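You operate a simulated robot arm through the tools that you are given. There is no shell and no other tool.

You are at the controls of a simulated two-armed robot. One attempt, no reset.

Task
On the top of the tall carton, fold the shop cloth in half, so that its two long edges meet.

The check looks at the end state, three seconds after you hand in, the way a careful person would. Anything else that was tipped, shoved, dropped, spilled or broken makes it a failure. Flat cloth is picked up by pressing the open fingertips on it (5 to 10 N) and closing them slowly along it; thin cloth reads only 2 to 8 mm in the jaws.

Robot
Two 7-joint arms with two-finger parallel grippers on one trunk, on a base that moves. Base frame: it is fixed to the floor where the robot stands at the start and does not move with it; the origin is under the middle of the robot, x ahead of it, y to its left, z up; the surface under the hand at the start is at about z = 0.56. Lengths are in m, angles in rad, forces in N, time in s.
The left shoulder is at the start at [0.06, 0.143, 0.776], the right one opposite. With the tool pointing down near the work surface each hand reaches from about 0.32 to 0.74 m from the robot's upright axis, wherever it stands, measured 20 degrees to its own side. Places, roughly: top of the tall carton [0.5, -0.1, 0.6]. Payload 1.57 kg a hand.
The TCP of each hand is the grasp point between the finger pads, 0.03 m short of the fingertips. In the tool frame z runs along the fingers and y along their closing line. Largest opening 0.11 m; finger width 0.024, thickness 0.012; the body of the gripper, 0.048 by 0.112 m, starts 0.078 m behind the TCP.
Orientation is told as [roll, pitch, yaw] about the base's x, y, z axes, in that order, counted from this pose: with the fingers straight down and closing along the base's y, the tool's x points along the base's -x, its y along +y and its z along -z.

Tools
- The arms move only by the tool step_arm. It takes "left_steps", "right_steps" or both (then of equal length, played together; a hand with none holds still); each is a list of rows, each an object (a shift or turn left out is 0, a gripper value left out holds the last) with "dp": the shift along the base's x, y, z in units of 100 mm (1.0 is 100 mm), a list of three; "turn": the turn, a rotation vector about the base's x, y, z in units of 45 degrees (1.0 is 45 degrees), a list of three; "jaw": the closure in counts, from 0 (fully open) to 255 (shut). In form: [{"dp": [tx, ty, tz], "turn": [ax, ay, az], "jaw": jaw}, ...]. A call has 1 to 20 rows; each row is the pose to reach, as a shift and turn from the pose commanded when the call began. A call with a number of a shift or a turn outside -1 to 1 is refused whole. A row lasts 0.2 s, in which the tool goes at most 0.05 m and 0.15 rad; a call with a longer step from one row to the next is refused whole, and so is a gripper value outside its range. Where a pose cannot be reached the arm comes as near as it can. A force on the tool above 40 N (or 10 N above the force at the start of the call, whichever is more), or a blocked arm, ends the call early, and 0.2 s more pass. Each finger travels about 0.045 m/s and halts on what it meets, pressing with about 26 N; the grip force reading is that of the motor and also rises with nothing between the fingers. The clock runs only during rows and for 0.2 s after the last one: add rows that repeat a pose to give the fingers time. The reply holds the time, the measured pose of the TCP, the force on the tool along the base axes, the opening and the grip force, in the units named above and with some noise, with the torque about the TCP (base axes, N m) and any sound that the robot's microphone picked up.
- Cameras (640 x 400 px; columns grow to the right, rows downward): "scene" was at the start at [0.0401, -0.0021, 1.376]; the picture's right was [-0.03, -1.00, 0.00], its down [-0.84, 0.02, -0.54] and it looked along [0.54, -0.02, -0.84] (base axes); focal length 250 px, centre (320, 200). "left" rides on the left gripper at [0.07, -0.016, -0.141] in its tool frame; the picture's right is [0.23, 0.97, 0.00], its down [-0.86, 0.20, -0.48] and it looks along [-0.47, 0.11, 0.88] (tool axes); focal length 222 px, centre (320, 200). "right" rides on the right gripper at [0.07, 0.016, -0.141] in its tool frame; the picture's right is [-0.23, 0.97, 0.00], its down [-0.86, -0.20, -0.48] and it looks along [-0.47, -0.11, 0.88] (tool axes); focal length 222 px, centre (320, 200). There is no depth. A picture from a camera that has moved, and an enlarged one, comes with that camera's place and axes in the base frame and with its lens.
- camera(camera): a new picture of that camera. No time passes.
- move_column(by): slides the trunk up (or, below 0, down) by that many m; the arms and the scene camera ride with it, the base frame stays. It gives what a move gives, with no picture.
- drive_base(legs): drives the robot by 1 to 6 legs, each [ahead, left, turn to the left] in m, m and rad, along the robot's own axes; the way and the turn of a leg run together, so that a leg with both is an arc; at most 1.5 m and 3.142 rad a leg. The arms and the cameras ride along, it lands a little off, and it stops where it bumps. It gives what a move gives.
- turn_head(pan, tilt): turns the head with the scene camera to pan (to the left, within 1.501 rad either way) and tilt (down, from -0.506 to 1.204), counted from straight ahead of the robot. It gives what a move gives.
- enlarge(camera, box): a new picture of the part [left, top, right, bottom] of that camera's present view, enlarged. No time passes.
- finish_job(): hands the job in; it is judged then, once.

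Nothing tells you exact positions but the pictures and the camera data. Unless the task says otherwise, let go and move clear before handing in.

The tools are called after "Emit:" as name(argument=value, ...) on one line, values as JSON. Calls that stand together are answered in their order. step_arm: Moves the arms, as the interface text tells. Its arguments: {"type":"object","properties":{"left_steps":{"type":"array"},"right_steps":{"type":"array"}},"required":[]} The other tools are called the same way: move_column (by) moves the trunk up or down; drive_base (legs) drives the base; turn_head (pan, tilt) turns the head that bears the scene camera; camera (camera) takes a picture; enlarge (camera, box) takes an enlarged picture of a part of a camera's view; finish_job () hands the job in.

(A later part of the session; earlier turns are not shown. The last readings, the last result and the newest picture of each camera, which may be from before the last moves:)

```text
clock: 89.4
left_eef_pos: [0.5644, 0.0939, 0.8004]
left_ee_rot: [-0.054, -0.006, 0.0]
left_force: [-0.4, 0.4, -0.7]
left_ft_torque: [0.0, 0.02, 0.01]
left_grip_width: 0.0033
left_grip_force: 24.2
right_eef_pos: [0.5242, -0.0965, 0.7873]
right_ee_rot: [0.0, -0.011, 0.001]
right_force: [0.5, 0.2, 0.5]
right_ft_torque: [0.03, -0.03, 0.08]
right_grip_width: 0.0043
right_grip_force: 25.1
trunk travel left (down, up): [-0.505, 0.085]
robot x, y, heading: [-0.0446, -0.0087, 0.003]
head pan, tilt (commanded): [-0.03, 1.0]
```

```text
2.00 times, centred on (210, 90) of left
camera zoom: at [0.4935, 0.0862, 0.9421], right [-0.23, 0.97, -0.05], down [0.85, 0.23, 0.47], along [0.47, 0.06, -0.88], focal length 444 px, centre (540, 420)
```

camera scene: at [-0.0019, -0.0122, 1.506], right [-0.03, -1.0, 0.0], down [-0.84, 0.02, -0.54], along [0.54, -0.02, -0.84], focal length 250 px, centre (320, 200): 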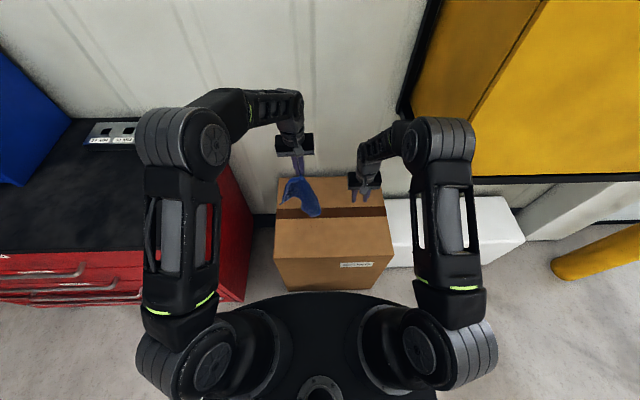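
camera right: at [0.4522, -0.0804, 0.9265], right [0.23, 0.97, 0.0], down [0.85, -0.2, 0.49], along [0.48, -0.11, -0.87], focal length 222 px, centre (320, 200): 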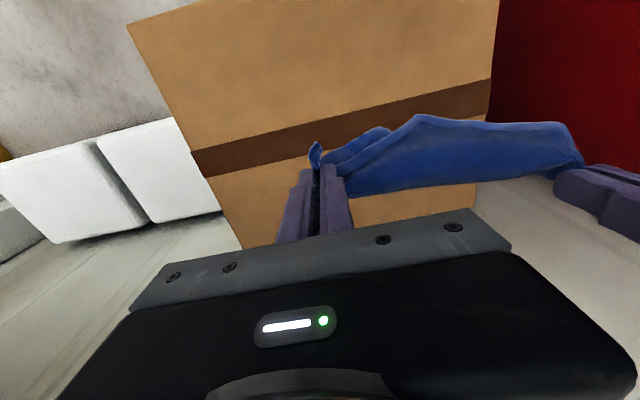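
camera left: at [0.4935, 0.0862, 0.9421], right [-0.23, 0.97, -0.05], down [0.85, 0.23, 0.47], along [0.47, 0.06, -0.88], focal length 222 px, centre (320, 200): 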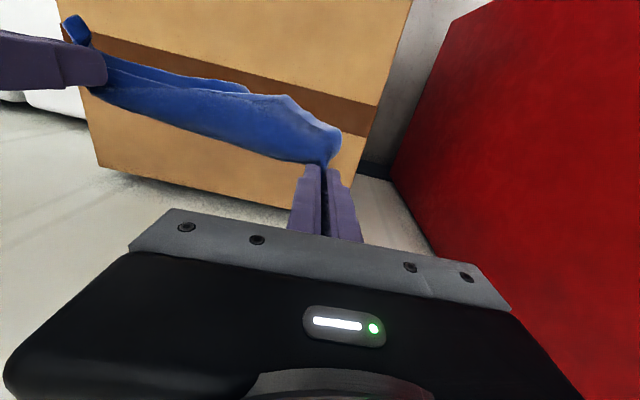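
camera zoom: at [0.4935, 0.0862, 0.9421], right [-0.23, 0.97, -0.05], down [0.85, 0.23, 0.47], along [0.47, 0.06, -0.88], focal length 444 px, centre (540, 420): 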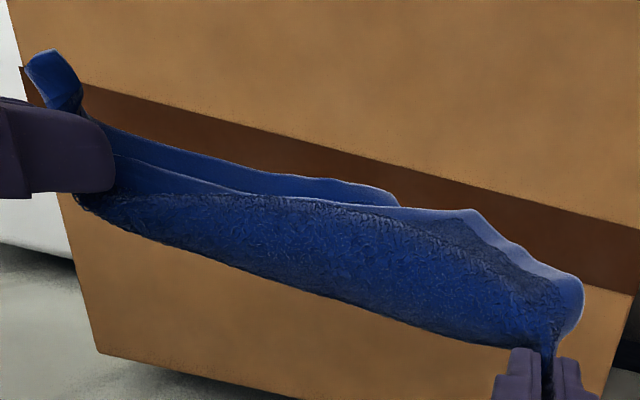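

The cloth now hangs as a clean tent over its diagonal, one corner flap in front and the other behind. I bring it back a bit and lay both flaps down toward me, which gives a neat triangle with the front corner on top.

Emit:
step_arm(left_steps=[{"dp": [-0.2, 0, -0.1]}, {"dp": [-0.4, 0, -0.2]}, {"dp": [-0.6, 0, -0.3]}, {"dp": [-0.8, 0, -0.42]}, {"dp": [-1.0, 0, -0.55]}], right_steps=[{"dp": [-0.12, 0, -0.08]}, {"dp": [-0.24, 0, -0.16]}, {"dp": [-0.36, 0, -0.24]}, {"dp": [-0.48, 0, -0.32]}, {"dp": [-0.6, 0, -0.42]}])

Emit:
step_arm(left_steps=[{"dp": [0, 0, -0.1]}, {"dp": [0.2, 0, -0.13]}, {"dp": [0.4, 0, -0.18]}, {"dp": [0.6, 0, -0.26]}, {"dp": [0.75, 0, -0.36]}, {"dp": [0.85, 0, -0.5]}, {"dp": [0.92, 0, -0.65]}, {"dp": [0.95, 0, -0.8]}], right_steps=[{"dp": [0, 0, -0.1]}, {"dp": [0.2, 0, -0.13]}, {"dp": [0.4, 0, -0.18]}, {"dp": [0.6, 0, -0.26]}, {"dp": [0.75, 0, -0.36]}, {"dp": [0.85, 0, -0.5]}, {"dp": [0.92, 0, -0.65]}, {"dp": [0.95, 0, -0.8]}])

Emit:
step_arm(left_steps=[{"dp": [0.05, 0, -0.15]}, {"dp": [0.1, 0, -0.3]}, {"dp": [0.13, 0, -0.45]}, {"dp": [0.15, 0, -0.58]}, {"dp": [0.15, 0, -0.62]}], right_steps=[{"dp": [0.05, 0, -0.15]}, {"dp": [0.1, 0, -0.3]}, {"dp": [0.13, 0, -0.45]}, {"dp": [0.15, 0, -0.58]}, {"dp": [0.15, 0, -0.62]}])

Emit:
enlarge(camera="scene", box=[260, 160, 400, 250])

Emit:
camera(camera="left")

Emit:
camera(camera="right")

```text
clock: 90.6
left_eef_pos: [0.4614, 0.092, 0.746]
left_ee_rot: [-0.055, -0.003, 0.0]
left_force: [-0.3, -0.1, -0.5]
left_ft_torque: [-0.01, -0.05, 0.04]
left_grip_width: 0.0031
left_grip_force: 24.6
right_eef_pos: [0.4647, -0.0974, 0.7437]
right_ee_rot: [-0.001, -0.01, 0.001]
right_force: [-0.2, 0.7, -0.6]
right_ft_torque: [0.01, 0.0, 0.06]
right_grip_width: 0.0041
right_grip_force: 24.7
trunk travel left (down, up): [-0.505, 0.085]
robot x, y, heading: [-0.0419, -0.008, -0.001]
head pan, tilt (commanded): [-0.03, 1.0]
```

```text
clock: 92.4
left_eef_pos: [0.5572, 0.0939, 0.6628]
left_ee_rot: [-0.054, -0.003, 0.002]
left_force: [-0.3, -0.2, -0.1]
left_ft_torque: [0.0, -0.01, 0.02]
left_grip_width: 0.0031
left_grip_force: 24.0
right_eef_pos: [0.5595, -0.0971, 0.6634]
right_ee_rot: [0.001, -0.01, -0.001]
right_force: [0.5, 0.3, -0.3]
right_ft_torque: [0.02, 0.01, 0.03]
right_grip_width: 0.0043
right_grip_force: 25.0
trunk travel left (down, up): [-0.505, 0.085]
robot x, y, heading: [-0.0415, -0.011, -0.0]
head pan, tilt (commanded): [-0.03, 1.0]
```

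```text
clock: 93.6
left_eef_pos: [0.5701, 0.0929, 0.6024]
left_ee_rot: [-0.054, -0.007, 0.002]
left_force: [0.0, 0.2, 0.5]
left_ft_torque: [-0.01, 0.05, 0.03]
left_grip_width: 0.0029
left_grip_force: 24.3
right_eef_pos: [0.5742, -0.0982, 0.6021]
right_ee_rot: [-0.001, -0.01, 0.0]
right_force: [0.0, -0.1, 2.3]
right_ft_torque: [0.01, -0.01, 0.1]
right_grip_width: 0.0044
right_grip_force: 24.2
trunk travel left (down, up): [-0.505, 0.085]
robot x, y, heading: [-0.0462, -0.0076, 0.001]
head pan, tilt (commanded): [-0.03, 1.0]
```

```text
4.44 times, centred on (330, 205) of scene
camera zoom: at [-0.0022, -0.0122, 1.5061], right [-0.03, -1.0, 0.0], down [-0.84, 0.02, -0.54], along [0.54, -0.02, -0.84], focal length 1112 px, centre (276, 178)
```

zoom: 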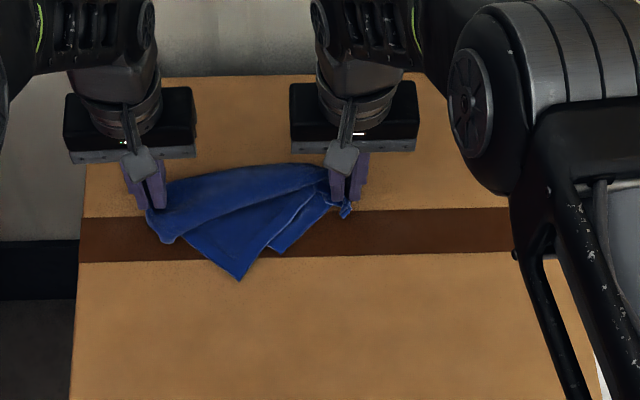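

```text
taken
camera left: at [0.5007, 0.0852, 0.7442], right [-0.23, 0.97, -0.05], down [0.85, 0.23, 0.47], along [0.47, 0.06, -0.88], focal length 222 px, centre (320, 200)
```

left: 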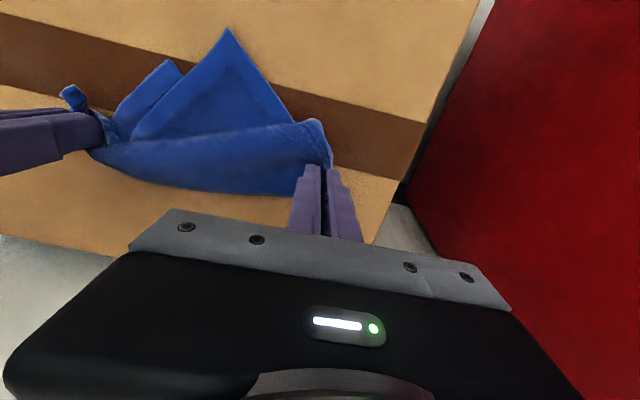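

```text
taken
camera right: at [0.5022, -0.0821, 0.7425], right [0.23, 0.97, 0.0], down [0.85, -0.2, 0.49], along [0.48, -0.11, -0.87], focal length 222 px, centre (320, 200)
```

right: 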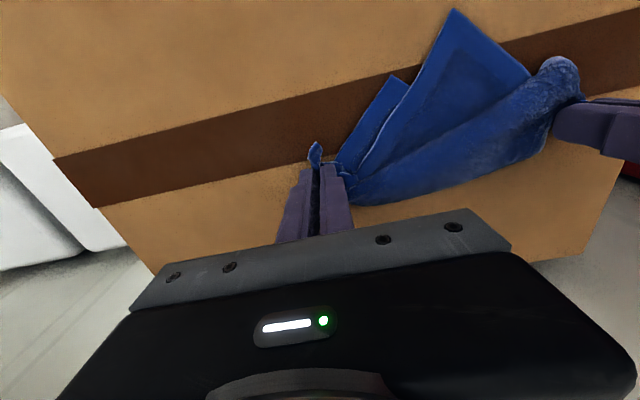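

The cloth is laid as a triangle with one corner (P4) on top near me. I release the left hand's corner, back off, and look for that top corner so I can carry it over to the far side.

Emit:
step_arm(left_steps=[{"dp": [0, 0, -0.05]}, {"dp": [0, 0, -0.06], "jaw": 235}, {"dp": [0, 0, -0.06], "jaw": 215}, {"dp": [0, 0, -0.06], "jaw": 195}, {"dp": [0, 0, -0.06], "jaw": 180}, {"dp": [0, 0, 0.1], "jaw": 180}, {"dp": [0, 0, 0.3]}, {"dp": [0, 0.1, 0.5]}, {"dp": [0, 0.3, 0.7]}, {"dp": [0, 0.5, 0.9]}, {"dp": [0, 0.7, 1.0]}])

Emit:
enlarge(camera="scene", box=[285, 185, 349, 225])

Emit:
camera(camera="left")

```text
clock: 96.0
left_eef_pos: [0.5707, 0.1631, 0.7018]
left_ee_rot: [-0.054, -0.004, 0.003]
left_force: [-0.8, 1.2, -0.7]
left_ft_torque: [0.03, 0.01, 0.0]
left_grip_width: 0.0325
left_grip_force: 0.1
right_eef_pos: [0.5736, -0.0991, 0.6027]
right_ee_rot: [-0.002, -0.008, 0.0]
right_force: [-0.3, 0.3, 2.5]
right_ft_torque: [0.04, -0.02, 0.08]
right_grip_width: 0.0042
right_grip_force: 24.8
trunk travel left (down, up): [-0.505, 0.085]
robot x, y, heading: [-0.0429, -0.0098, 0.0]
head pan, tilt (commanded): [-0.03, 1.0]
```

```text
10.00 times, centred on (317, 205) of scene
camera zoom: at [-0.0023, -0.012, 1.506], right [-0.03, -1.0, 0.0], down [-0.84, 0.02, -0.54], along [0.54, -0.02, -0.84], focal length 2503 px, centre (350, 150)
```

zoom: 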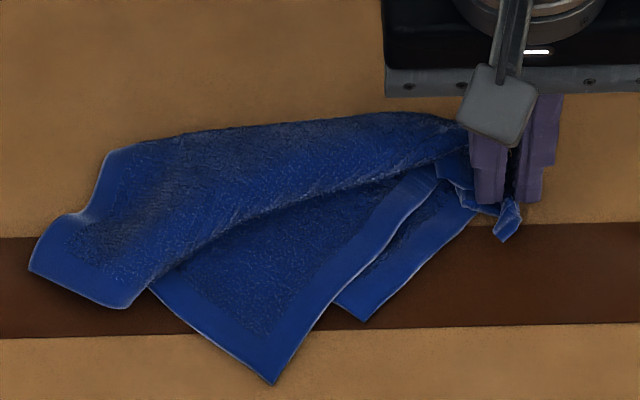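

```text
taken
camera left: at [0.5002, 0.1565, 0.8442], right [-0.23, 0.97, -0.05], down [0.85, 0.23, 0.47], along [0.47, 0.06, -0.88], focal length 222 px, centre (320, 200)
```

left: 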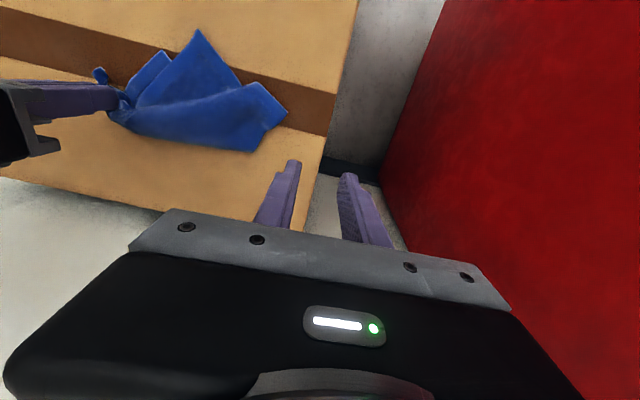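

Corner P4 lies exposed on top at about (0.488, 0.005). To avoid the two grippers crowding each other, I release the right hand too and move it aside while the left hand approaches that corner.

Emit:
step_arm(left_steps=[{"dp": [0, 0, 0]}, {"dp": [0, 0, 0]}, {"dp": [0, 0, 0]}, {"dp": [0, 0, 0]}, {"dp": [0, 0, 0], "jaw": 195}, {"dp": [-0.05, -0.1, 0], "turn": [0.01, 0, 0.02]}, {"dp": [-0.12, -0.25, 0], "turn": [0.02, 0, 0.04]}, {"dp": [-0.2, -0.4, 0], "turn": [0.03, 0, 0.06]}, {"dp": [-0.3, -0.6, 0], "turn": [0.045, 0, 0.09]}, {"dp": [-0.4, -0.8, 0], "turn": [0.06, 0, 0.11]}, {"dp": [-0.5, -0.95, 0], "turn": [0.069, 0, 0.127]}], right_steps=[{"dp": [0, 0, 0], "jaw": 235}, {"dp": [0, 0, 0], "jaw": 215}, {"dp": [0, 0, 0], "jaw": 195}, {"dp": [0, 0, 0], "jaw": 180}, {"dp": [0, 0, 0.15], "jaw": 180}, {"dp": [0, 0, 0.35]}, {"dp": [0, -0.1, 0.55]}, {"dp": [0, -0.3, 0.75]}, {"dp": [0, -0.55, 0.95]}, {"dp": [0, -0.8, 1.0]}, {"dp": [0, -1.0, 1.0]}])

Emit:
step_arm(left_steps=[{"dp": [-0.03, -0.2, -0.1]}, {"dp": [-0.06, -0.4, -0.3]}, {"dp": [-0.08, -0.6, -0.6]}])

Emit:
camera(camera="left")

Emit:
enlarge(camera="scene", box=[280, 180, 360, 230])

Emit:
camera(camera="right")

```text
clock: 98.4
left_eef_pos: [0.5214, 0.0692, 0.7011]
left_ee_rot: [0.001, -0.008, 0.101]
left_force: [-0.2, 0.2, 0.4]
left_ft_torque: [-0.04, 0.0, 0.0]
left_grip_width: 0.0258
left_grip_force: 0.0
right_eef_pos: [0.5756, -0.1976, 0.7019]
right_ee_rot: [-0.001, -0.009, 0.0]
right_force: [-0.1, -0.2, 0.0]
right_ft_torque: [0.01, 0.0, 0.01]
right_grip_width: 0.032
right_grip_force: 0.1
trunk travel left (down, up): [-0.505, 0.085]
robot x, y, heading: [-0.0413, -0.01, 0.002]
head pan, tilt (commanded): [-0.03, 1.0]
```

```text
clock: 99.2
left_eef_pos: [0.5133, 0.0086, 0.6416]
left_ee_rot: [0.001, -0.007, 0.1]
left_force: [-0.1, 0.1, 0.1]
left_ft_torque: [-0.01, -0.01, 0.03]
left_grip_width: 0.0257
left_grip_force: 0.0
right_eef_pos: [0.5758, -0.1976, 0.7023]
right_ee_rot: [0.0, -0.01, 0.001]
right_force: [1.1, 0.4, 0.5]
right_ft_torque: [0.03, 0.01, 0.03]
right_grip_width: 0.0323
right_grip_force: 0.0
trunk travel left (down, up): [-0.505, 0.085]
robot x, y, heading: [-0.0398, -0.0091, -0.0]
head pan, tilt (commanded): [-0.03, 1.0]
```

```text
taken
camera left: at [0.4445, -0.0131, 0.7831], right [-0.32, 0.95, 0.0], down [0.83, 0.28, 0.49], along [0.46, 0.16, -0.87], focal length 222 px, centre (320, 200)
```

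left: 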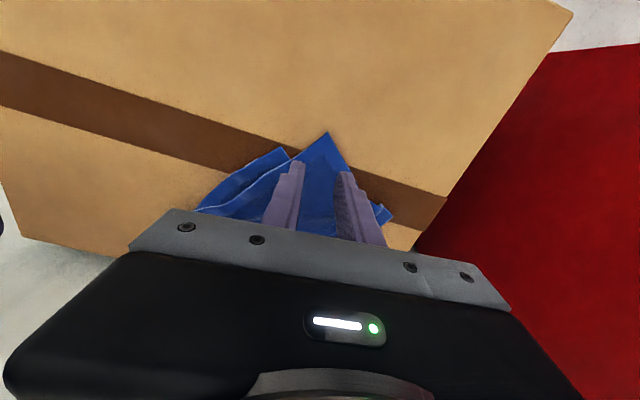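

```text
8.00 times, centred on (320, 205) of scene
camera zoom: at [-0.0016, -0.0124, 1.506], right [-0.03, -1.0, 0.0], down [-0.84, 0.02, -0.54], along [0.54, -0.02, -0.84], focal length 2002 px, centre (320, 160)
```

zoom: 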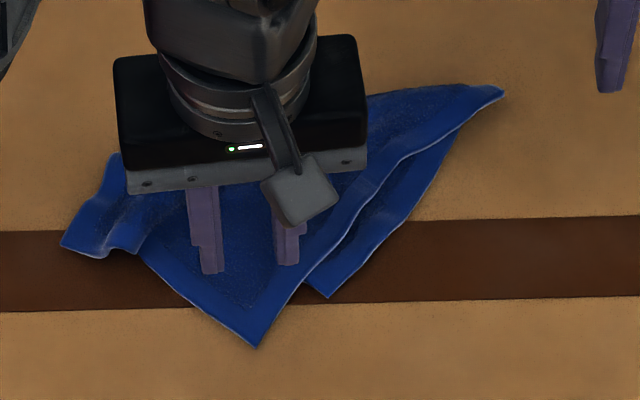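

```text
taken
camera right: at [0.5035, -0.1813, 0.8425], right [0.23, 0.97, 0.0], down [0.85, -0.2, 0.49], along [0.47, -0.11, -0.87], focal length 222 px, centre (320, 200)
```

right: 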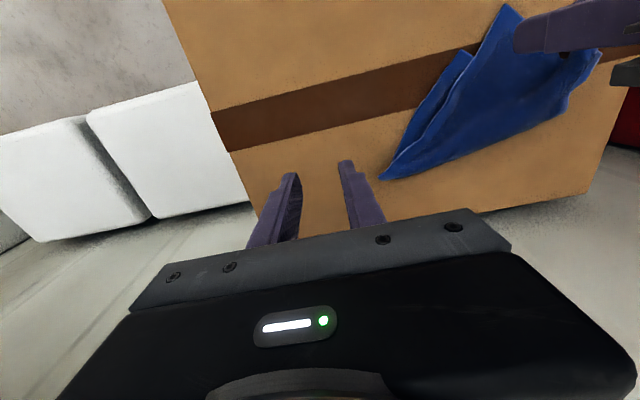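

Emit:
step_arm(left_steps=[{"dp": [0, 0, -0.15]}, {"dp": [0, 0, -0.28]}, {"dp": [0, 0, -0.37]}, {"dp": [0, 0, -0.42]}, {"dp": [0, 0, -0.45]}])

Emit:
enlarge(camera="left", box=[210, 80, 430, 220])

```text
clock: 100.4
left_eef_pos: [0.5131, 0.0083, 0.5975]
left_ee_rot: [0.0, -0.007, 0.102]
left_force: [-0.3, -0.3, 0.3]
left_ft_torque: [-0.02, -0.01, 0.0]
left_grip_width: 0.0262
left_grip_force: 0.4
right_eef_pos: [0.5755, -0.1958, 0.7022]
right_ee_rot: [0.0, -0.012, 0.0]
right_force: [-0.4, 0.3, -1.2]
right_ft_torque: [-0.01, 0.0, 0.03]
right_grip_width: 0.0324
right_grip_force: 0.1
trunk travel left (down, up): [-0.505, 0.085]
robot x, y, heading: [-0.0459, -0.0106, 0.002]
head pan, tilt (commanded): [-0.03, 1.0]
```

```text
2.86 times, centred on (320, 150) of left
camera zoom: at [0.4447, -0.0141, 0.7379], right [-0.32, 0.95, 0.0], down [0.83, 0.28, 0.48], along [0.46, 0.16, -0.87], focal length 635 px, centre (320, 343)
```

zoom: 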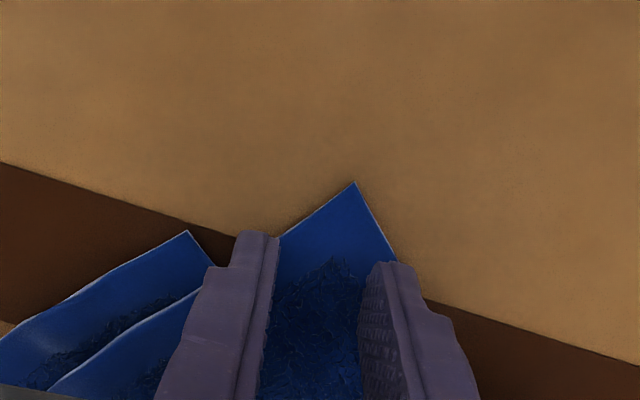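

Emit:
step_arm(left_steps=[{"dp": [0, 0, -0.02]}, {"dp": [0, 0, -0.035]}, {"dp": [0, 0, -0.045], "jaw": 199}, {"dp": [0, 0, -0.045], "jaw": 203}, {"dp": [0, 0, -0.045], "jaw": 207}, {"dp": [0, 0, -0.045], "jaw": 211}, {"dp": [0, 0, -0.045], "jaw": 215}, {"dp": [0, 0, -0.045], "jaw": 219}, {"dp": [0, 0, -0.045], "jaw": 223}])

Emit:
enlarge(camera="left", box=[210, 80, 430, 220])

```text
clock: 102.4
left_eef_pos: [0.514, 0.0093, 0.5935]
left_ee_rot: [0.0, -0.01, 0.102]
left_force: [0.8, 0.0, 9.7]
left_ft_torque: [0.02, -0.04, -0.02]
left_grip_width: 0.0121
left_grip_force: 0.0
right_eef_pos: [0.5753, -0.1966, 0.7025]
right_ee_rot: [-0.001, -0.01, 0.001]
right_force: [-0.3, -0.4, 0.0]
right_ft_torque: [0.02, 0.02, -0.01]
right_grip_width: 0.0324
right_grip_force: 0.1
trunk travel left (down, up): [-0.505, 0.085]
robot x, y, heading: [-0.0423, -0.0122, -0.002]
head pan, tilt (commanded): [-0.03, 1.0]
```

```text
2.86 times, centred on (320, 150) of left
camera zoom: at [0.4449, -0.0131, 0.7342], right [-0.32, 0.95, 0.0], down [0.83, 0.28, 0.49], along [0.46, 0.16, -0.87], focal length 635 px, centre (320, 343)
```

zoom: 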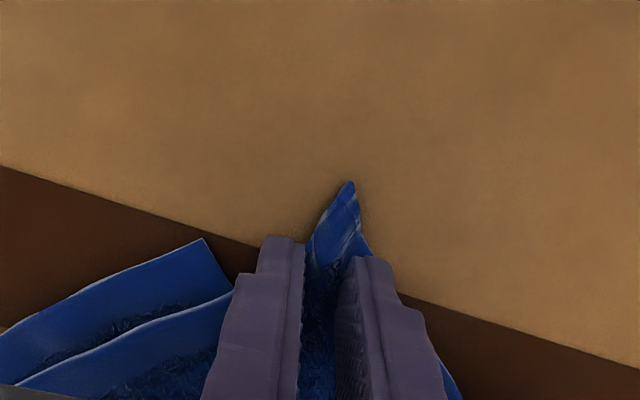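

Emit:
step_arm(left_steps=[{"dp": [0, 0, 0.005], "jaw": 227}, {"dp": [0, 0, 0.005], "jaw": 231}, {"dp": [0, 0, 0.005], "jaw": 235}, {"dp": [0, 0, 0.005], "jaw": 240}, {"dp": [0, 0, 0.005], "jaw": 245}, {"dp": [0, 0, 0.005], "jaw": 250}, {"dp": [0, 0, 0.005], "jaw": 255}, {"dp": [0, 0, 0.005], "jaw": 255}, {"dp": [0, 0, 0.005], "jaw": 255}, {"dp": [0, 0, 0.1], "jaw": 255}, {"dp": [0, 0, 0.25], "jaw": 255}])

Emit:
enlarge(camera="left", box=[150, 60, 470, 220])

Emit:
enlarge(camera="scene", box=[280, 180, 360, 230])

```text
clock: 104.8
left_eef_pos: [0.5148, 0.0095, 0.6178]
left_ee_rot: [0.002, -0.006, 0.102]
left_force: [-0.2, -0.2, 0.0]
left_ft_torque: [0.02, -0.01, 0.0]
left_grip_width: 0.0038
left_grip_force: 24.7
right_eef_pos: [0.575, -0.1962, 0.701]
right_ee_rot: [-0.001, -0.011, 0.001]
right_force: [0.2, -0.4, 0.0]
right_ft_torque: [0.0, -0.02, -0.02]
right_grip_width: 0.0322
right_grip_force: 0.1
trunk travel left (down, up): [-0.505, 0.085]
robot x, y, heading: [-0.042, -0.0087, 0.004]
head pan, tilt (commanded): [-0.03, 1.0]
```

```text
2.00 times, centred on (310, 140) of left
camera zoom: at [0.4461, -0.013, 0.7587], right [-0.32, 0.95, 0.0], down [0.83, 0.28, 0.48], along [0.46, 0.16, -0.88], focal length 444 px, centre (340, 320)
```

zoom: 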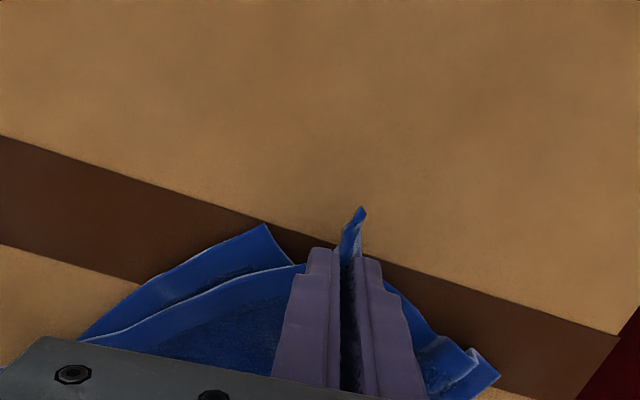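

```text
8.00 times, centred on (320, 205) of scene
camera zoom: at [-0.0019, -0.0122, 1.5059], right [-0.03, -1.0, 0.0], down [-0.84, 0.02, -0.54], along [0.54, -0.02, -0.84], focal length 2002 px, centre (320, 160)
```

zoom: 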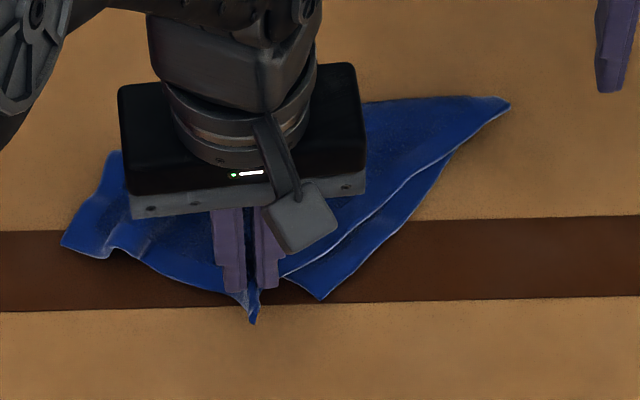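

The top corner is held alone (3.8 mm) and the lower layer stays put. I carry it up and over the diagonal to the far side, driving the base forward 4 cm (back to where I started) for reach.

Emit:
step_arm(left_steps=[{"dp": [0.07, 0.03, 0.21]}, {"dp": [0.15, 0.055, 0.42]}, {"dp": [0.25, 0.08, 0.58]}, {"dp": [0.35, 0.105, 0.72]}, {"dp": [0.47, 0.125, 0.8]}, {"dp": [0.6, 0.145, 0.87]}, {"dp": [0.72, 0.165, 0.9]}, {"dp": [0.85, 0.185, 0.92]}])

Emit:
drive_base(legs=[[0.042, 0.0, 0.0]])

Emit:
enlarge(camera="scene", box=[270, 165, 400, 250])

Emit:
camera(camera="left")

```text
clock: 106.6
left_eef_pos: [0.6011, 0.0276, 0.7096]
left_ee_rot: [-0.001, -0.006, 0.101]
left_force: [0.6, 0.7, -0.2]
left_ft_torque: [0.01, 0.0, -0.03]
left_grip_width: 0.004
left_grip_force: 24.3
right_eef_pos: [0.5756, -0.1973, 0.7013]
right_ee_rot: [0.001, -0.01, 0.0]
right_force: [0.6, 0.0, -0.5]
right_ft_torque: [0.0, 0.01, 0.02]
right_grip_width: 0.0325
right_grip_force: 0.1
trunk travel left (down, up): [-0.505, 0.085]
robot x, y, heading: [-0.0458, -0.0115, -0.0]
head pan, tilt (commanded): [-0.03, 1.0]
```

```text
clock: 107.5
left_eef_pos: [0.6438, 0.0272, 0.7084]
left_ee_rot: [-0.001, -0.005, 0.099]
left_force: [-0.1, 0.4, 0.0]
left_ft_torque: [-0.01, 0.04, 0.01]
left_grip_width: 0.0039
left_grip_force: 24.6
right_eef_pos: [0.619, -0.1974, 0.701]
right_ee_rot: [0.0, -0.009, 0.0]
right_force: [0.5, 0.1, -1.0]
right_ft_torque: [-0.01, 0.0, 0.0]
right_grip_width: 0.032
right_grip_force: 0.1
trunk travel left (down, up): [-0.505, 0.085]
robot x, y, heading: [-0.0005, -0.0103, -0.005]
head pan, tilt (commanded): [-0.03, 1.0]
```

```text
4.71 times, centred on (335, 208) of scene
camera zoom: at [0.0423, -0.0124, 1.5059], right [-0.03, -1.0, 0.0], down [-0.84, 0.03, -0.54], along [0.54, -0.02, -0.84], focal length 1178 px, centre (249, 165)
```

zoom: 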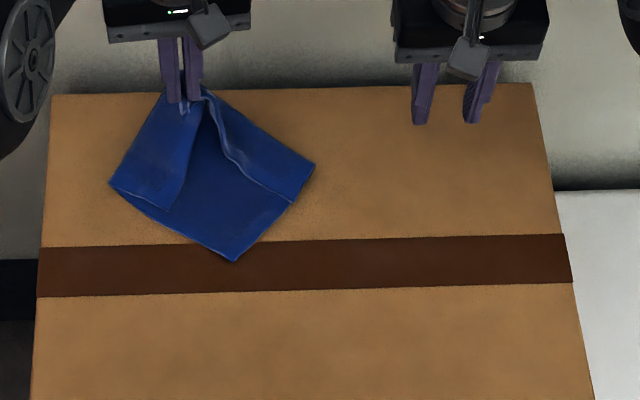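

```text
taken
camera left: at [0.5752, 0.0038, 0.8501], right [-0.32, 0.95, 0.0], down [0.83, 0.28, 0.48], along [0.46, 0.16, -0.88], focal length 222 px, centre (320, 200)
```

left: 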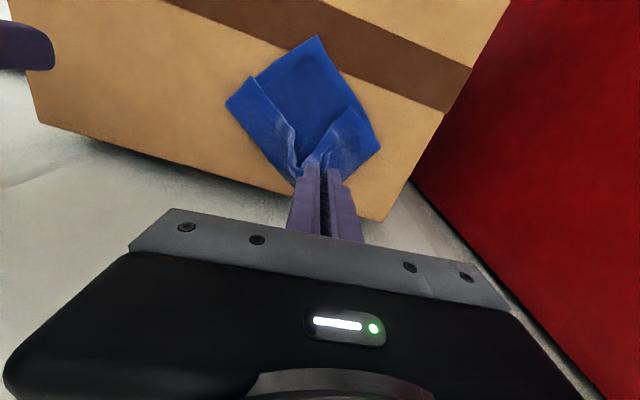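

The cloth is opening out nicely: one corner far (held), one near, and one on each side. I lay the held corner down on the far side and let go.

Emit:
step_arm(left_steps=[{"dp": [0.1, 0.04, -0.1]}, {"dp": [0.2, 0.08, -0.25]}, {"dp": [0.3, 0.12, -0.42]}, {"dp": [0.38, 0.15, -0.6]}, {"dp": [0.45, 0.18, -0.78]}, {"dp": [0.5, 0.2, -0.95]}])

Emit:
enlarge(camera="scene", box=[275, 165, 375, 230])

Emit:
camera(camera="left")

```text
clock: 108.9
left_eef_pos: [0.6681, 0.0459, 0.6394]
left_ee_rot: [0.001, -0.007, 0.1]
left_force: [-1.0, 0.1, 0.6]
left_ft_torque: [0.01, -0.01, 0.01]
left_grip_width: 0.0038
left_grip_force: 24.3
left hand out of reach, approached as far as the arm can: row 4, 5, 6
right_eef_pos: [0.6179, -0.198, 0.7021]
right_ee_rot: [0.002, -0.009, -0.002]
right_force: [1.2, -1.1, -0.7]
right_ft_torque: [0.0, 0.0, -0.01]
right_grip_width: 0.0323
right_grip_force: 0.0
trunk travel left (down, up): [-0.505, 0.085]
robot x, y, heading: [0.0016, -0.007, -0.001]
head pan, tilt (commanded): [-0.03, 1.0]
```

```text
6.15 times, centred on (325, 198) of scene
camera zoom: at [0.0406, -0.0124, 1.506], right [-0.03, -1.0, 0.0], down [-0.84, 0.03, -0.54], along [0.54, -0.02, -0.84], focal length 1540 px, centre (289, 215)
```

zoom: 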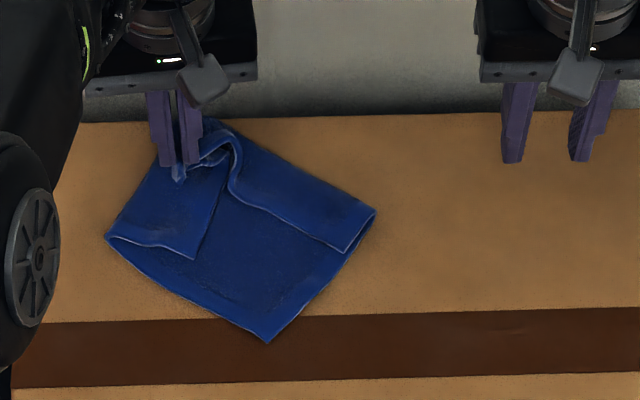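

```text
taken
camera left: at [0.5986, 0.0243, 0.7796], right [-0.32, 0.95, 0.0], down [0.83, 0.28, 0.48], along [0.46, 0.16, -0.87], focal length 222 px, centre (320, 200)
```

left: 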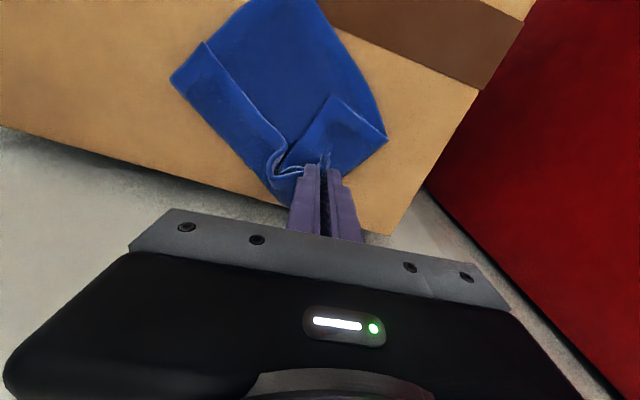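

That's at the left arm's reach limit and the cloth has drifted close to the far side. I set the corner down a little nearer and release, and then I'll draw the whole cloth back toward me by its near corner.

Emit:
step_arm(left_steps=[{"dp": [-0.2, 0, 0]}, {"dp": [-0.35, 0, -0.02]}, {"dp": [-0.35, 0, -0.08]}, {"dp": [-0.35, 0, -0.08], "jaw": 235}, {"dp": [-0.35, 0, -0.08], "jaw": 215}, {"dp": [-0.35, 0, -0.08], "jaw": 195}, {"dp": [-0.35, 0, 0.1], "jaw": 190}, {"dp": [-0.35, 0, 0.3]}, {"dp": [-0.35, 0.05, 0.5]}, {"dp": [-0.4, 0.3, 0.7]}, {"dp": [-0.5, 0.6, 0.9]}, {"dp": [-0.6, 0.9, 1.0]}])

Emit:
enlarge(camera="scene", box=[275, 165, 375, 230])

```text
clock: 111.5
left_eef_pos: [0.6067, 0.1347, 0.7383]
left_ee_rot: [0.0, -0.007, 0.098]
left_force: [-0.2, -0.1, 0.0]
left_ft_torque: [-0.01, -0.01, 0.02]
left_grip_width: 0.0283
left_grip_force: 0.0
right_eef_pos: [0.6179, -0.1976, 0.7028]
right_ee_rot: [-0.001, -0.011, -0.002]
right_force: [0.9, -0.4, 1.1]
right_ft_torque: [-0.02, -0.02, -0.03]
right_grip_width: 0.0323
right_grip_force: 0.0
trunk travel left (down, up): [-0.505, 0.085]
robot x, y, heading: [-0.0019, -0.0105, -0.001]
head pan, tilt (commanded): [-0.03, 1.0]
```

```text
6.15 times, centred on (325, 198) of scene
camera zoom: at [0.0404, -0.0119, 1.5059], right [-0.03, -1.0, 0.0], down [-0.84, 0.03, -0.54], along [0.54, -0.02, -0.84], focal length 1540 px, centre (289, 215)
```

zoom: 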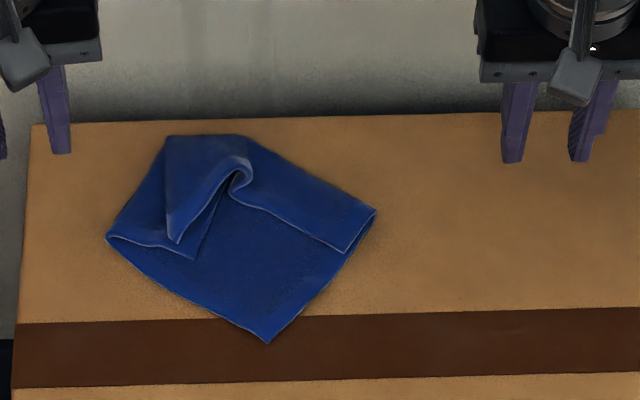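

Emit:
enlarge(camera="scene", box=[288, 183, 340, 223])

Emit:
camera(camera="left")

Emit:
enlarge(camera="right", box=[380, 0, 640, 170])

```text
10.00 times, centred on (314, 203) of scene
camera zoom: at [0.0404, -0.0119, 1.5059], right [-0.03, -1.0, 0.0], down [-0.84, 0.03, -0.54], along [0.54, -0.02, -0.84], focal length 2503 px, centre (380, 170)
```

zoom: 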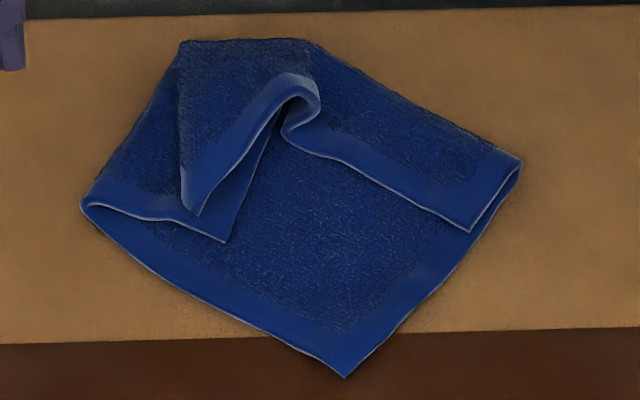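

```text
taken
camera left: at [0.5387, 0.1123, 0.8788], right [-0.32, 0.95, 0.0], down [0.83, 0.28, 0.48], along [0.46, 0.15, -0.88], focal length 222 px, centre (320, 200)
```

left: 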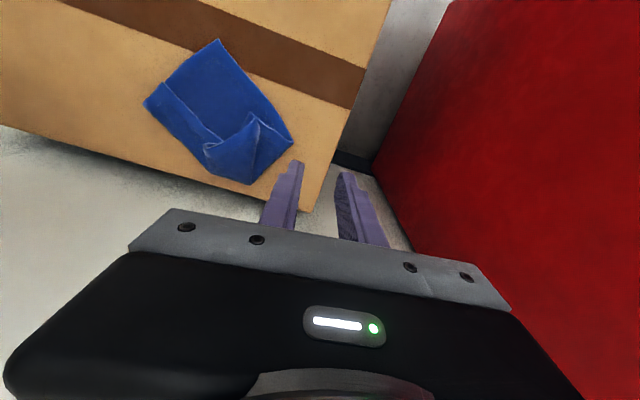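

```text
2.35 times, centred on (510, 85) of right
camera zoom: at [0.5454, -0.1819, 0.8427], right [0.23, 0.97, 0.0], down [0.85, -0.2, 0.49], along [0.47, -0.11, -0.87], focal length 523 px, centre (-127, 471)
```

zoom: 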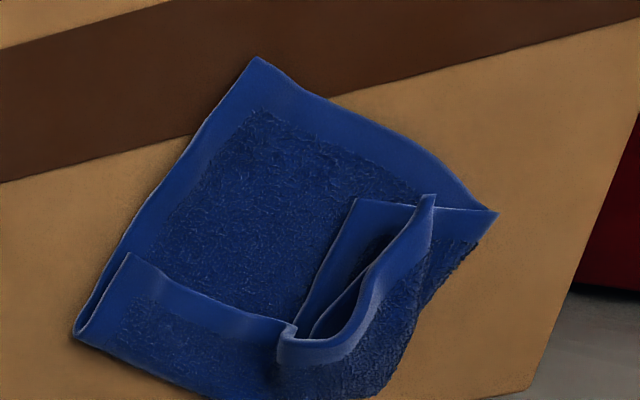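

Now everything reads clearly: the near corner P2 at (0.542, -0.012) lies flat, and the other three corners are just folded over on top, each one exposed. I'll draw the cloth back toward the carton's middle by P2 with the right hand, then open out the rest.

Emit:
step_arm(left_steps=[{"dp": [0, 0.05, 0.05]}, {"dp": [0, 0.1, 0.1]}, {"dp": [0, 0.2, 0.15]}, {"dp": [0, 0.3, 0.2]}, {"dp": [0, 0.4, 0.2]}], right_steps=[{"dp": [-0.1, 0.2, 0], "turn": [0, 0, 0.04], "jaw": 185}, {"dp": [-0.2, 0.4, 0], "turn": [0, 0, 0.08]}, {"dp": [-0.3, 0.6, 0], "turn": [0, 0, 0.12]}, {"dp": [-0.38, 0.8, 0], "turn": [0, 0, 0.15]}, {"dp": [-0.46, 1.0, 0], "turn": [0, 0, 0.165]}])

Emit:
step_arm(right_steps=[{"dp": [0, 0.25, -0.1]}, {"dp": [0, 0.5, -0.25]}, {"dp": [0, 0.75, -0.45]}, {"dp": [0, 0.9, -0.65]}])

Emit:
camera(camera="right")

Emit:
enlarge(camera="scene", box=[280, 175, 360, 225])

```text
clock: 112.7
left_eef_pos: [0.6092, 0.1765, 0.7567]
left_ee_rot: [-0.002, -0.007, 0.099]
left_force: [-1.0, -0.5, -0.2]
left_ft_torque: [0.01, 0.0, -0.01]
left_grip_width: 0.0281
left_grip_force: 0.0
right_eef_pos: [0.5727, -0.0991, 0.7028]
right_ee_rot: [0.0, -0.01, 0.131]
right_force: [-0.8, -0.2, 0.2]
right_ft_torque: [0.02, 0.03, 0.02]
right_grip_width: 0.0306
right_grip_force: 0.1
trunk travel left (down, up): [-0.505, 0.085]
robot x, y, heading: [0.0015, -0.0085, 0.003]
head pan, tilt (commanded): [-0.03, 1.0]
```

```text
clock: 113.7
left_eef_pos: [0.61, 0.1756, 0.7574]
left_ee_rot: [0.0, -0.007, 0.098]
left_force: [0.4, 0.3, -0.2]
left_ft_torque: [-0.02, 0.0, 0.01]
left_grip_width: 0.0281
left_grip_force: 0.1
right_eef_pos: [0.5693, -0.0103, 0.6347]
right_ee_rot: [0.001, -0.01, 0.126]
right_force: [0.5, -0.3, -0.2]
right_ft_torque: [-0.01, 0.02, 0.04]
right_grip_width: 0.0302
right_grip_force: 0.1
trunk travel left (down, up): [-0.505, 0.085]
robot x, y, heading: [-0.0013, -0.0083, -0.006]
head pan, tilt (commanded): [-0.03, 1.0]
```

```text
taken
camera right: at [0.4951, -0.0026, 0.7762], right [0.1, 0.99, 0.0], down [0.87, -0.09, 0.49], along [0.49, -0.05, -0.87], focal length 222 px, centre (320, 200)
```

right: 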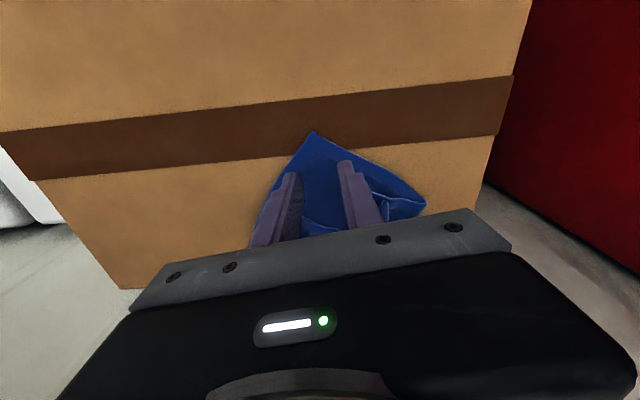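

```text
8.00 times, centred on (320, 200) of scene
camera zoom: at [0.0408, -0.012, 1.506], right [-0.03, -1.0, 0.0], down [-0.84, 0.03, -0.54], along [0.54, -0.02, -0.84], focal length 2002 px, centre (320, 200)
```

zoom: 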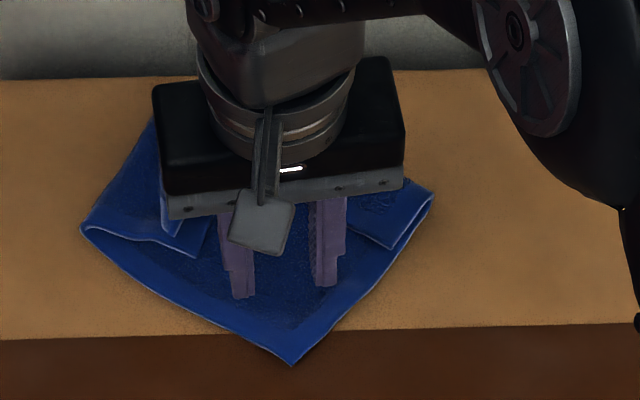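

Well centred over the near corner. I lower, press and pinch it slowly.

Emit:
step_arm(right_steps=[{"dp": [0, 0, -0.15]}, {"dp": [0, 0, -0.28]}, {"dp": [0, 0, -0.36]}, {"dp": [0, 0, -0.4]}, {"dp": [0, 0, -0.425]}, {"dp": [0, 0, -0.435], "jaw": 189}, {"dp": [0, 0, -0.435], "jaw": 193}, {"dp": [0, 0, -0.435], "jaw": 197}, {"dp": [0, 0, -0.435], "jaw": 201}, {"dp": [0, 0, -0.435], "jaw": 205}, {"dp": [0, 0, -0.435], "jaw": 209}, {"dp": [0, 0, -0.435], "jaw": 213}])

Emit:
enlarge(camera="right", box=[210, 80, 430, 220])

```text
clock: 116.3
left_eef_pos: [0.6096, 0.1751, 0.7572]
left_ee_rot: [-0.001, -0.005, 0.101]
left_force: [0.7, -0.3, 0.7]
left_ft_torque: [0.0, -0.03, 0.04]
left_grip_width: 0.0281
left_grip_force: 0.1
right_eef_pos: [0.5707, -0.0097, 0.5941]
right_ee_rot: [0.001, -0.011, 0.128]
right_force: [-0.6, -0.8, 3.6]
right_ft_torque: [0.02, 0.01, 0.01]
right_grip_width: 0.0175
right_grip_force: 0.0
trunk travel left (down, up): [-0.505, 0.085]
robot x, y, heading: [0.0001, -0.0087, -0.006]
head pan, tilt (commanded): [-0.03, 1.0]
```

```text
2.86 times, centred on (320, 150) of right
camera zoom: at [0.4978, -0.002, 0.7345], right [0.1, 0.99, 0.0], down [0.87, -0.09, 0.49], along [0.49, -0.05, -0.87], focal length 635 px, centre (320, 343)
```

zoom: 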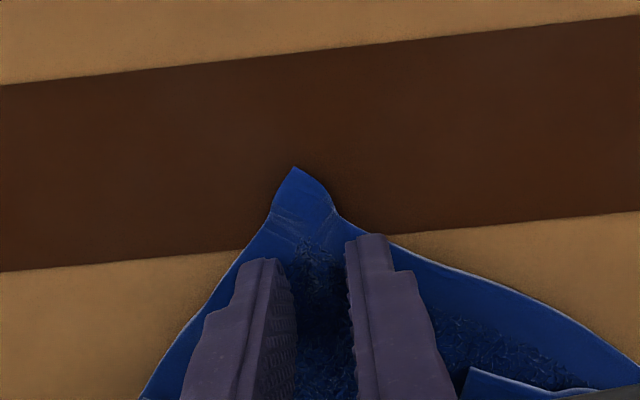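

Emit:
step_arm(right_steps=[{"dp": [0, 0, -0.003], "jaw": 217}, {"dp": [0, 0, -0.003], "jaw": 222}, {"dp": [0, 0, -0.003], "jaw": 227}, {"dp": [0, 0, -0.003], "jaw": 232}, {"dp": [0, 0, -0.003], "jaw": 238}, {"dp": [0, 0, -0.003], "jaw": 244}, {"dp": [0, 0, -0.003], "jaw": 250}, {"dp": [0, 0, -0.003], "jaw": 255}, {"dp": [0, 0, -0.003], "jaw": 255}, {"dp": [0, 0, 0.04], "jaw": 255}, {"dp": [-0.08, -0.01, 0.07]}, {"dp": [-0.2, -0.03, 0.08]}, {"dp": [-0.35, -0.05, 0.08]}, {"dp": [-0.5, -0.08, 0.08]}, {"dp": [-0.65, -0.1, 0.08]}, {"dp": [-0.8, -0.12, 0.08]}, {"dp": [-0.95, -0.14, 0.08]}])

Emit:
enlarge(camera="scene", box=[270, 170, 390, 245])

Emit:
camera(camera="left")

```text
clock: 119.9
left_eef_pos: [0.611, 0.1752, 0.7578]
left_ee_rot: [0.0, -0.006, 0.1]
left_force: [-0.8, 0.9, 0.7]
left_ft_torque: [0.01, -0.01, 0.0]
left_grip_width: 0.0284
left_grip_force: 0.1
right_eef_pos: [0.4767, -0.0215, 0.6007]
right_ee_rot: [-0.002, -0.011, 0.13]
right_force: [-0.3, -0.3, 0.4]
right_ft_torque: [-0.02, -0.01, 0.03]
right_grip_width: 0.0041
right_grip_force: 25.1
trunk travel left (down, up): [-0.505, 0.085]
robot x, y, heading: [-0.0026, -0.0076, -0.003]
head pan, tilt (commanded): [-0.03, 1.0]
```

```text
5.33 times, centred on (330, 208) of scene
camera zoom: at [0.0404, -0.0121, 1.506], right [-0.03, -1.0, 0.0], down [-0.84, 0.03, -0.54], along [0.54, -0.02, -0.84], focal length 1335 px, centre (267, 160)
```

zoom: 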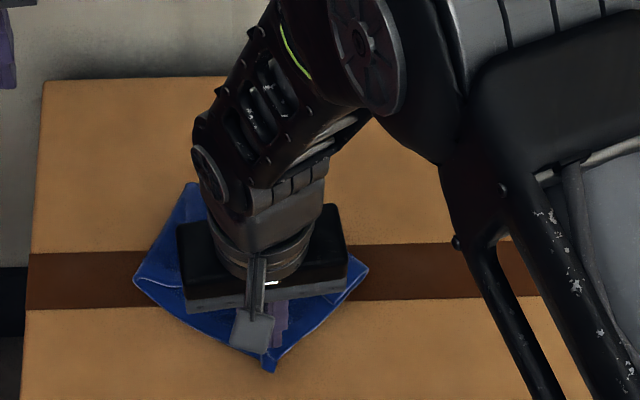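

```text
taken
camera left: at [0.5413, 0.1535, 0.8986], right [-0.32, 0.95, 0.0], down [0.83, 0.28, 0.48], along [0.46, 0.16, -0.87], focal length 222 px, centre (320, 200)
```

left: 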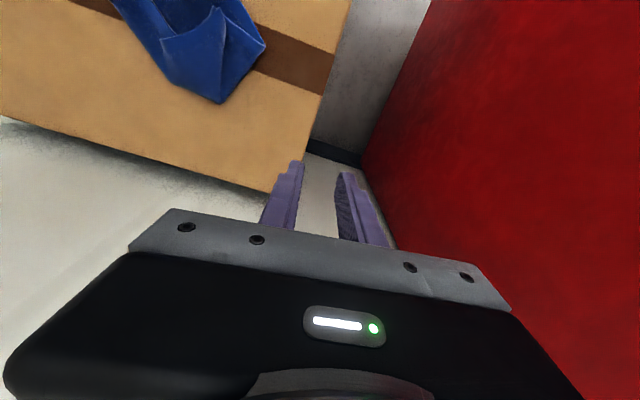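

The whole cloth slid back as one piece. I draw it a little further, let go, and clear the right hand.

Emit:
step_arm(right_steps=[{"dp": [-0.12, -0.02, 0]}, {"dp": [-0.25, -0.04, 0]}, {"dp": [-0.38, -0.06, 0]}, {"dp": [-0.38, -0.06, -0.05]}, {"dp": [-0.38, -0.06, -0.07], "jaw": 235}, {"dp": [-0.38, -0.06, -0.07], "jaw": 215}, {"dp": [-0.38, -0.06, -0.07], "jaw": 195}, {"dp": [-0.38, -0.06, -0.07], "jaw": 180}, {"dp": [-0.38, -0.06, 0.1], "jaw": 180}, {"dp": [-0.38, -0.06, 0.3]}, {"dp": [-0.38, -0.1, 0.5]}, {"dp": [-0.35, -0.3, 0.7]}, {"dp": [-0.3, -0.55, 0.9]}, {"dp": [-0.2, -0.8, 1.0]}, {"dp": [-0.1, -1.0, 1.0]}])

Emit:
step_arm(right_steps=[{"dp": [0, -0.2, 0]}, {"dp": [0, -0.4, 0]}, {"dp": [0, -0.6, 0]}])

Emit:
enlarge(camera="scene", box=[280, 190, 344, 240])

Emit:
enlarge(camera="scene", box=[250, 150, 410, 250])

```text
clock: 123.1
left_eef_pos: [0.6094, 0.1755, 0.7571]
left_ee_rot: [0.0, -0.007, 0.099]
left_force: [0.7, -0.3, 0.1]
left_ft_torque: [0.03, 0.0, 0.03]
left_grip_width: 0.028
left_grip_force: 0.0
right_eef_pos: [0.4669, -0.1221, 0.7021]
right_ee_rot: [0.001, -0.01, 0.129]
right_force: [0.2, -0.3, -0.1]
right_ft_torque: [0.03, 0.0, -0.03]
right_grip_width: 0.0323
right_grip_force: 0.0
trunk travel left (down, up): [-0.505, 0.085]
robot x, y, heading: [0.001, -0.0113, -0.003]
head pan, tilt (commanded): [-0.03, 1.0]
```

```text
clock: 123.9
left_eef_pos: [0.6089, 0.1758, 0.7576]
left_ee_rot: [-0.001, -0.006, 0.098]
left_force: [0.1, 0.4, 0.6]
left_ft_torque: [-0.02, -0.01, -0.04]
left_grip_width: 0.0279
left_grip_force: 0.0
right_eef_pos: [0.4676, -0.1819, 0.702]
right_ee_rot: [0.0, -0.01, 0.129]
right_force: [0.5, -0.4, -0.2]
right_ft_torque: [-0.02, 0.03, 0.0]
right_grip_width: 0.0324
right_grip_force: 0.1
trunk travel left (down, up): [-0.505, 0.085]
robot x, y, heading: [-0.0012, -0.0111, -0.002]
head pan, tilt (commanded): [-0.03, 1.0]
```

```text
8.00 times, centred on (312, 215) of scene
camera zoom: at [0.0405, -0.0125, 1.506], right [-0.03, -1.0, 0.0], down [-0.84, 0.03, -0.54], along [0.54, -0.02, -0.84], focal length 2002 px, centre (384, 80)
```

zoom: 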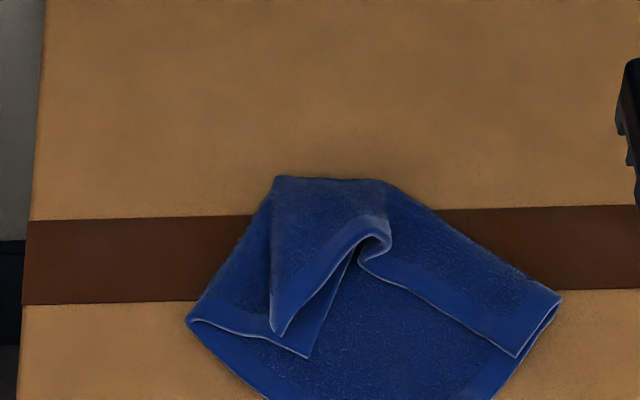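

```text
4.00 times, centred on (330, 200) of scene
camera zoom: at [0.0405, -0.0125, 1.506], right [-0.03, -1.0, 0.0], down [-0.84, 0.03, -0.54], along [0.54, -0.02, -0.84], focal length 1001 px, centre (280, 200)
```

zoom: 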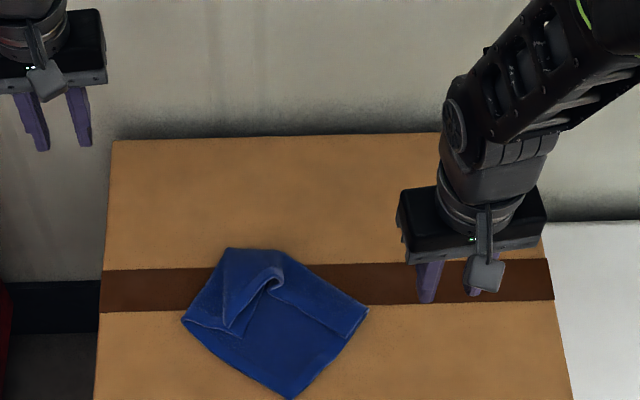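

Everything kept its shape. The three folded-over corners are exposed: P3 at (0.473, -0.093), P4 at (0.488, 0.029) and P1 at (0.476, 0.015). I open P3 first with the right hand.

Emit:
step_arm(right_steps=[{"dp": [0.06, 0.19, -0.05], "turn": [0, 0, 0.02], "jaw": 190}, {"dp": [0.12, 0.38, -0.15], "turn": [0, 0, 0.04]}, {"dp": [0.2, 0.6, -0.3], "turn": [0, 0, 0.05]}, {"dp": [0.26, 0.8, -0.45], "turn": [0, 0, 0.05]}, {"dp": [0.3, 0.94, -0.62], "turn": [0, 0, 0.05]}])

Emit:
enlarge(camera="right", box=[200, 60, 460, 230])

Emit:
enlarge(camera="scene", box=[285, 190, 365, 240])

```text
clock: 125.1
left_eef_pos: [0.61, 0.1752, 0.758]
left_ee_rot: [0.0, -0.006, 0.099]
left_force: [-0.1, -0.1, 0.5]
left_ft_torque: [0.01, -0.01, 0.02]
left_grip_width: 0.0281
left_grip_force: 0.1
right_eef_pos: [0.4977, -0.0893, 0.641]
right_ee_rot: [0.0, -0.009, 0.168]
right_force: [0.4, 0.1, -0.5]
right_ft_torque: [0.01, 0.0, 0.0]
right_grip_width: 0.0281
right_grip_force: 0.1
trunk travel left (down, up): [-0.505, 0.085]
robot x, y, heading: [-0.0023, -0.0095, 0.003]
head pan, tilt (commanded): [-0.03, 1.0]
```

```text
2.35 times, centred on (330, 145) of right
camera zoom: at [0.4236, -0.0843, 0.7818], right [0.06, 1.0, 0.0], down [0.87, -0.05, 0.49], along [0.49, -0.03, -0.87], focal length 523 px, centre (296, 329)
```

zoom: 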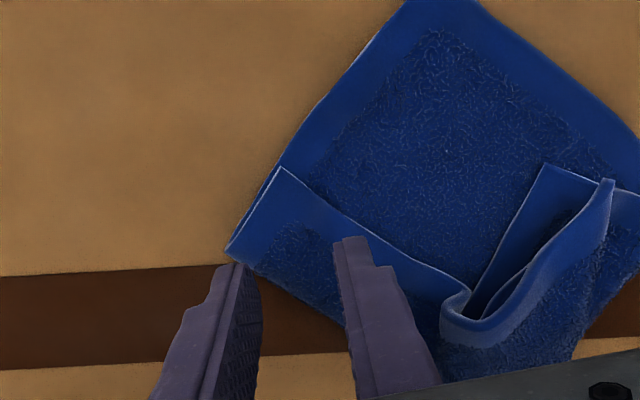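

```text
8.00 times, centred on (325, 215) of scene
camera zoom: at [0.0408, -0.0121, 1.506], right [-0.03, -1.0, 0.0], down [-0.84, 0.03, -0.54], along [0.54, -0.02, -0.84], focal length 2002 px, centre (280, 80)
```

zoom: 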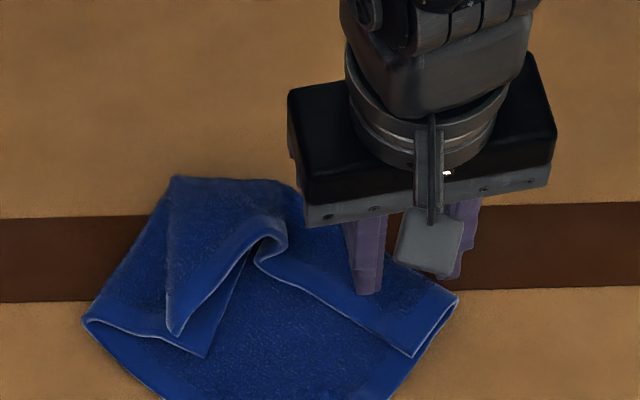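

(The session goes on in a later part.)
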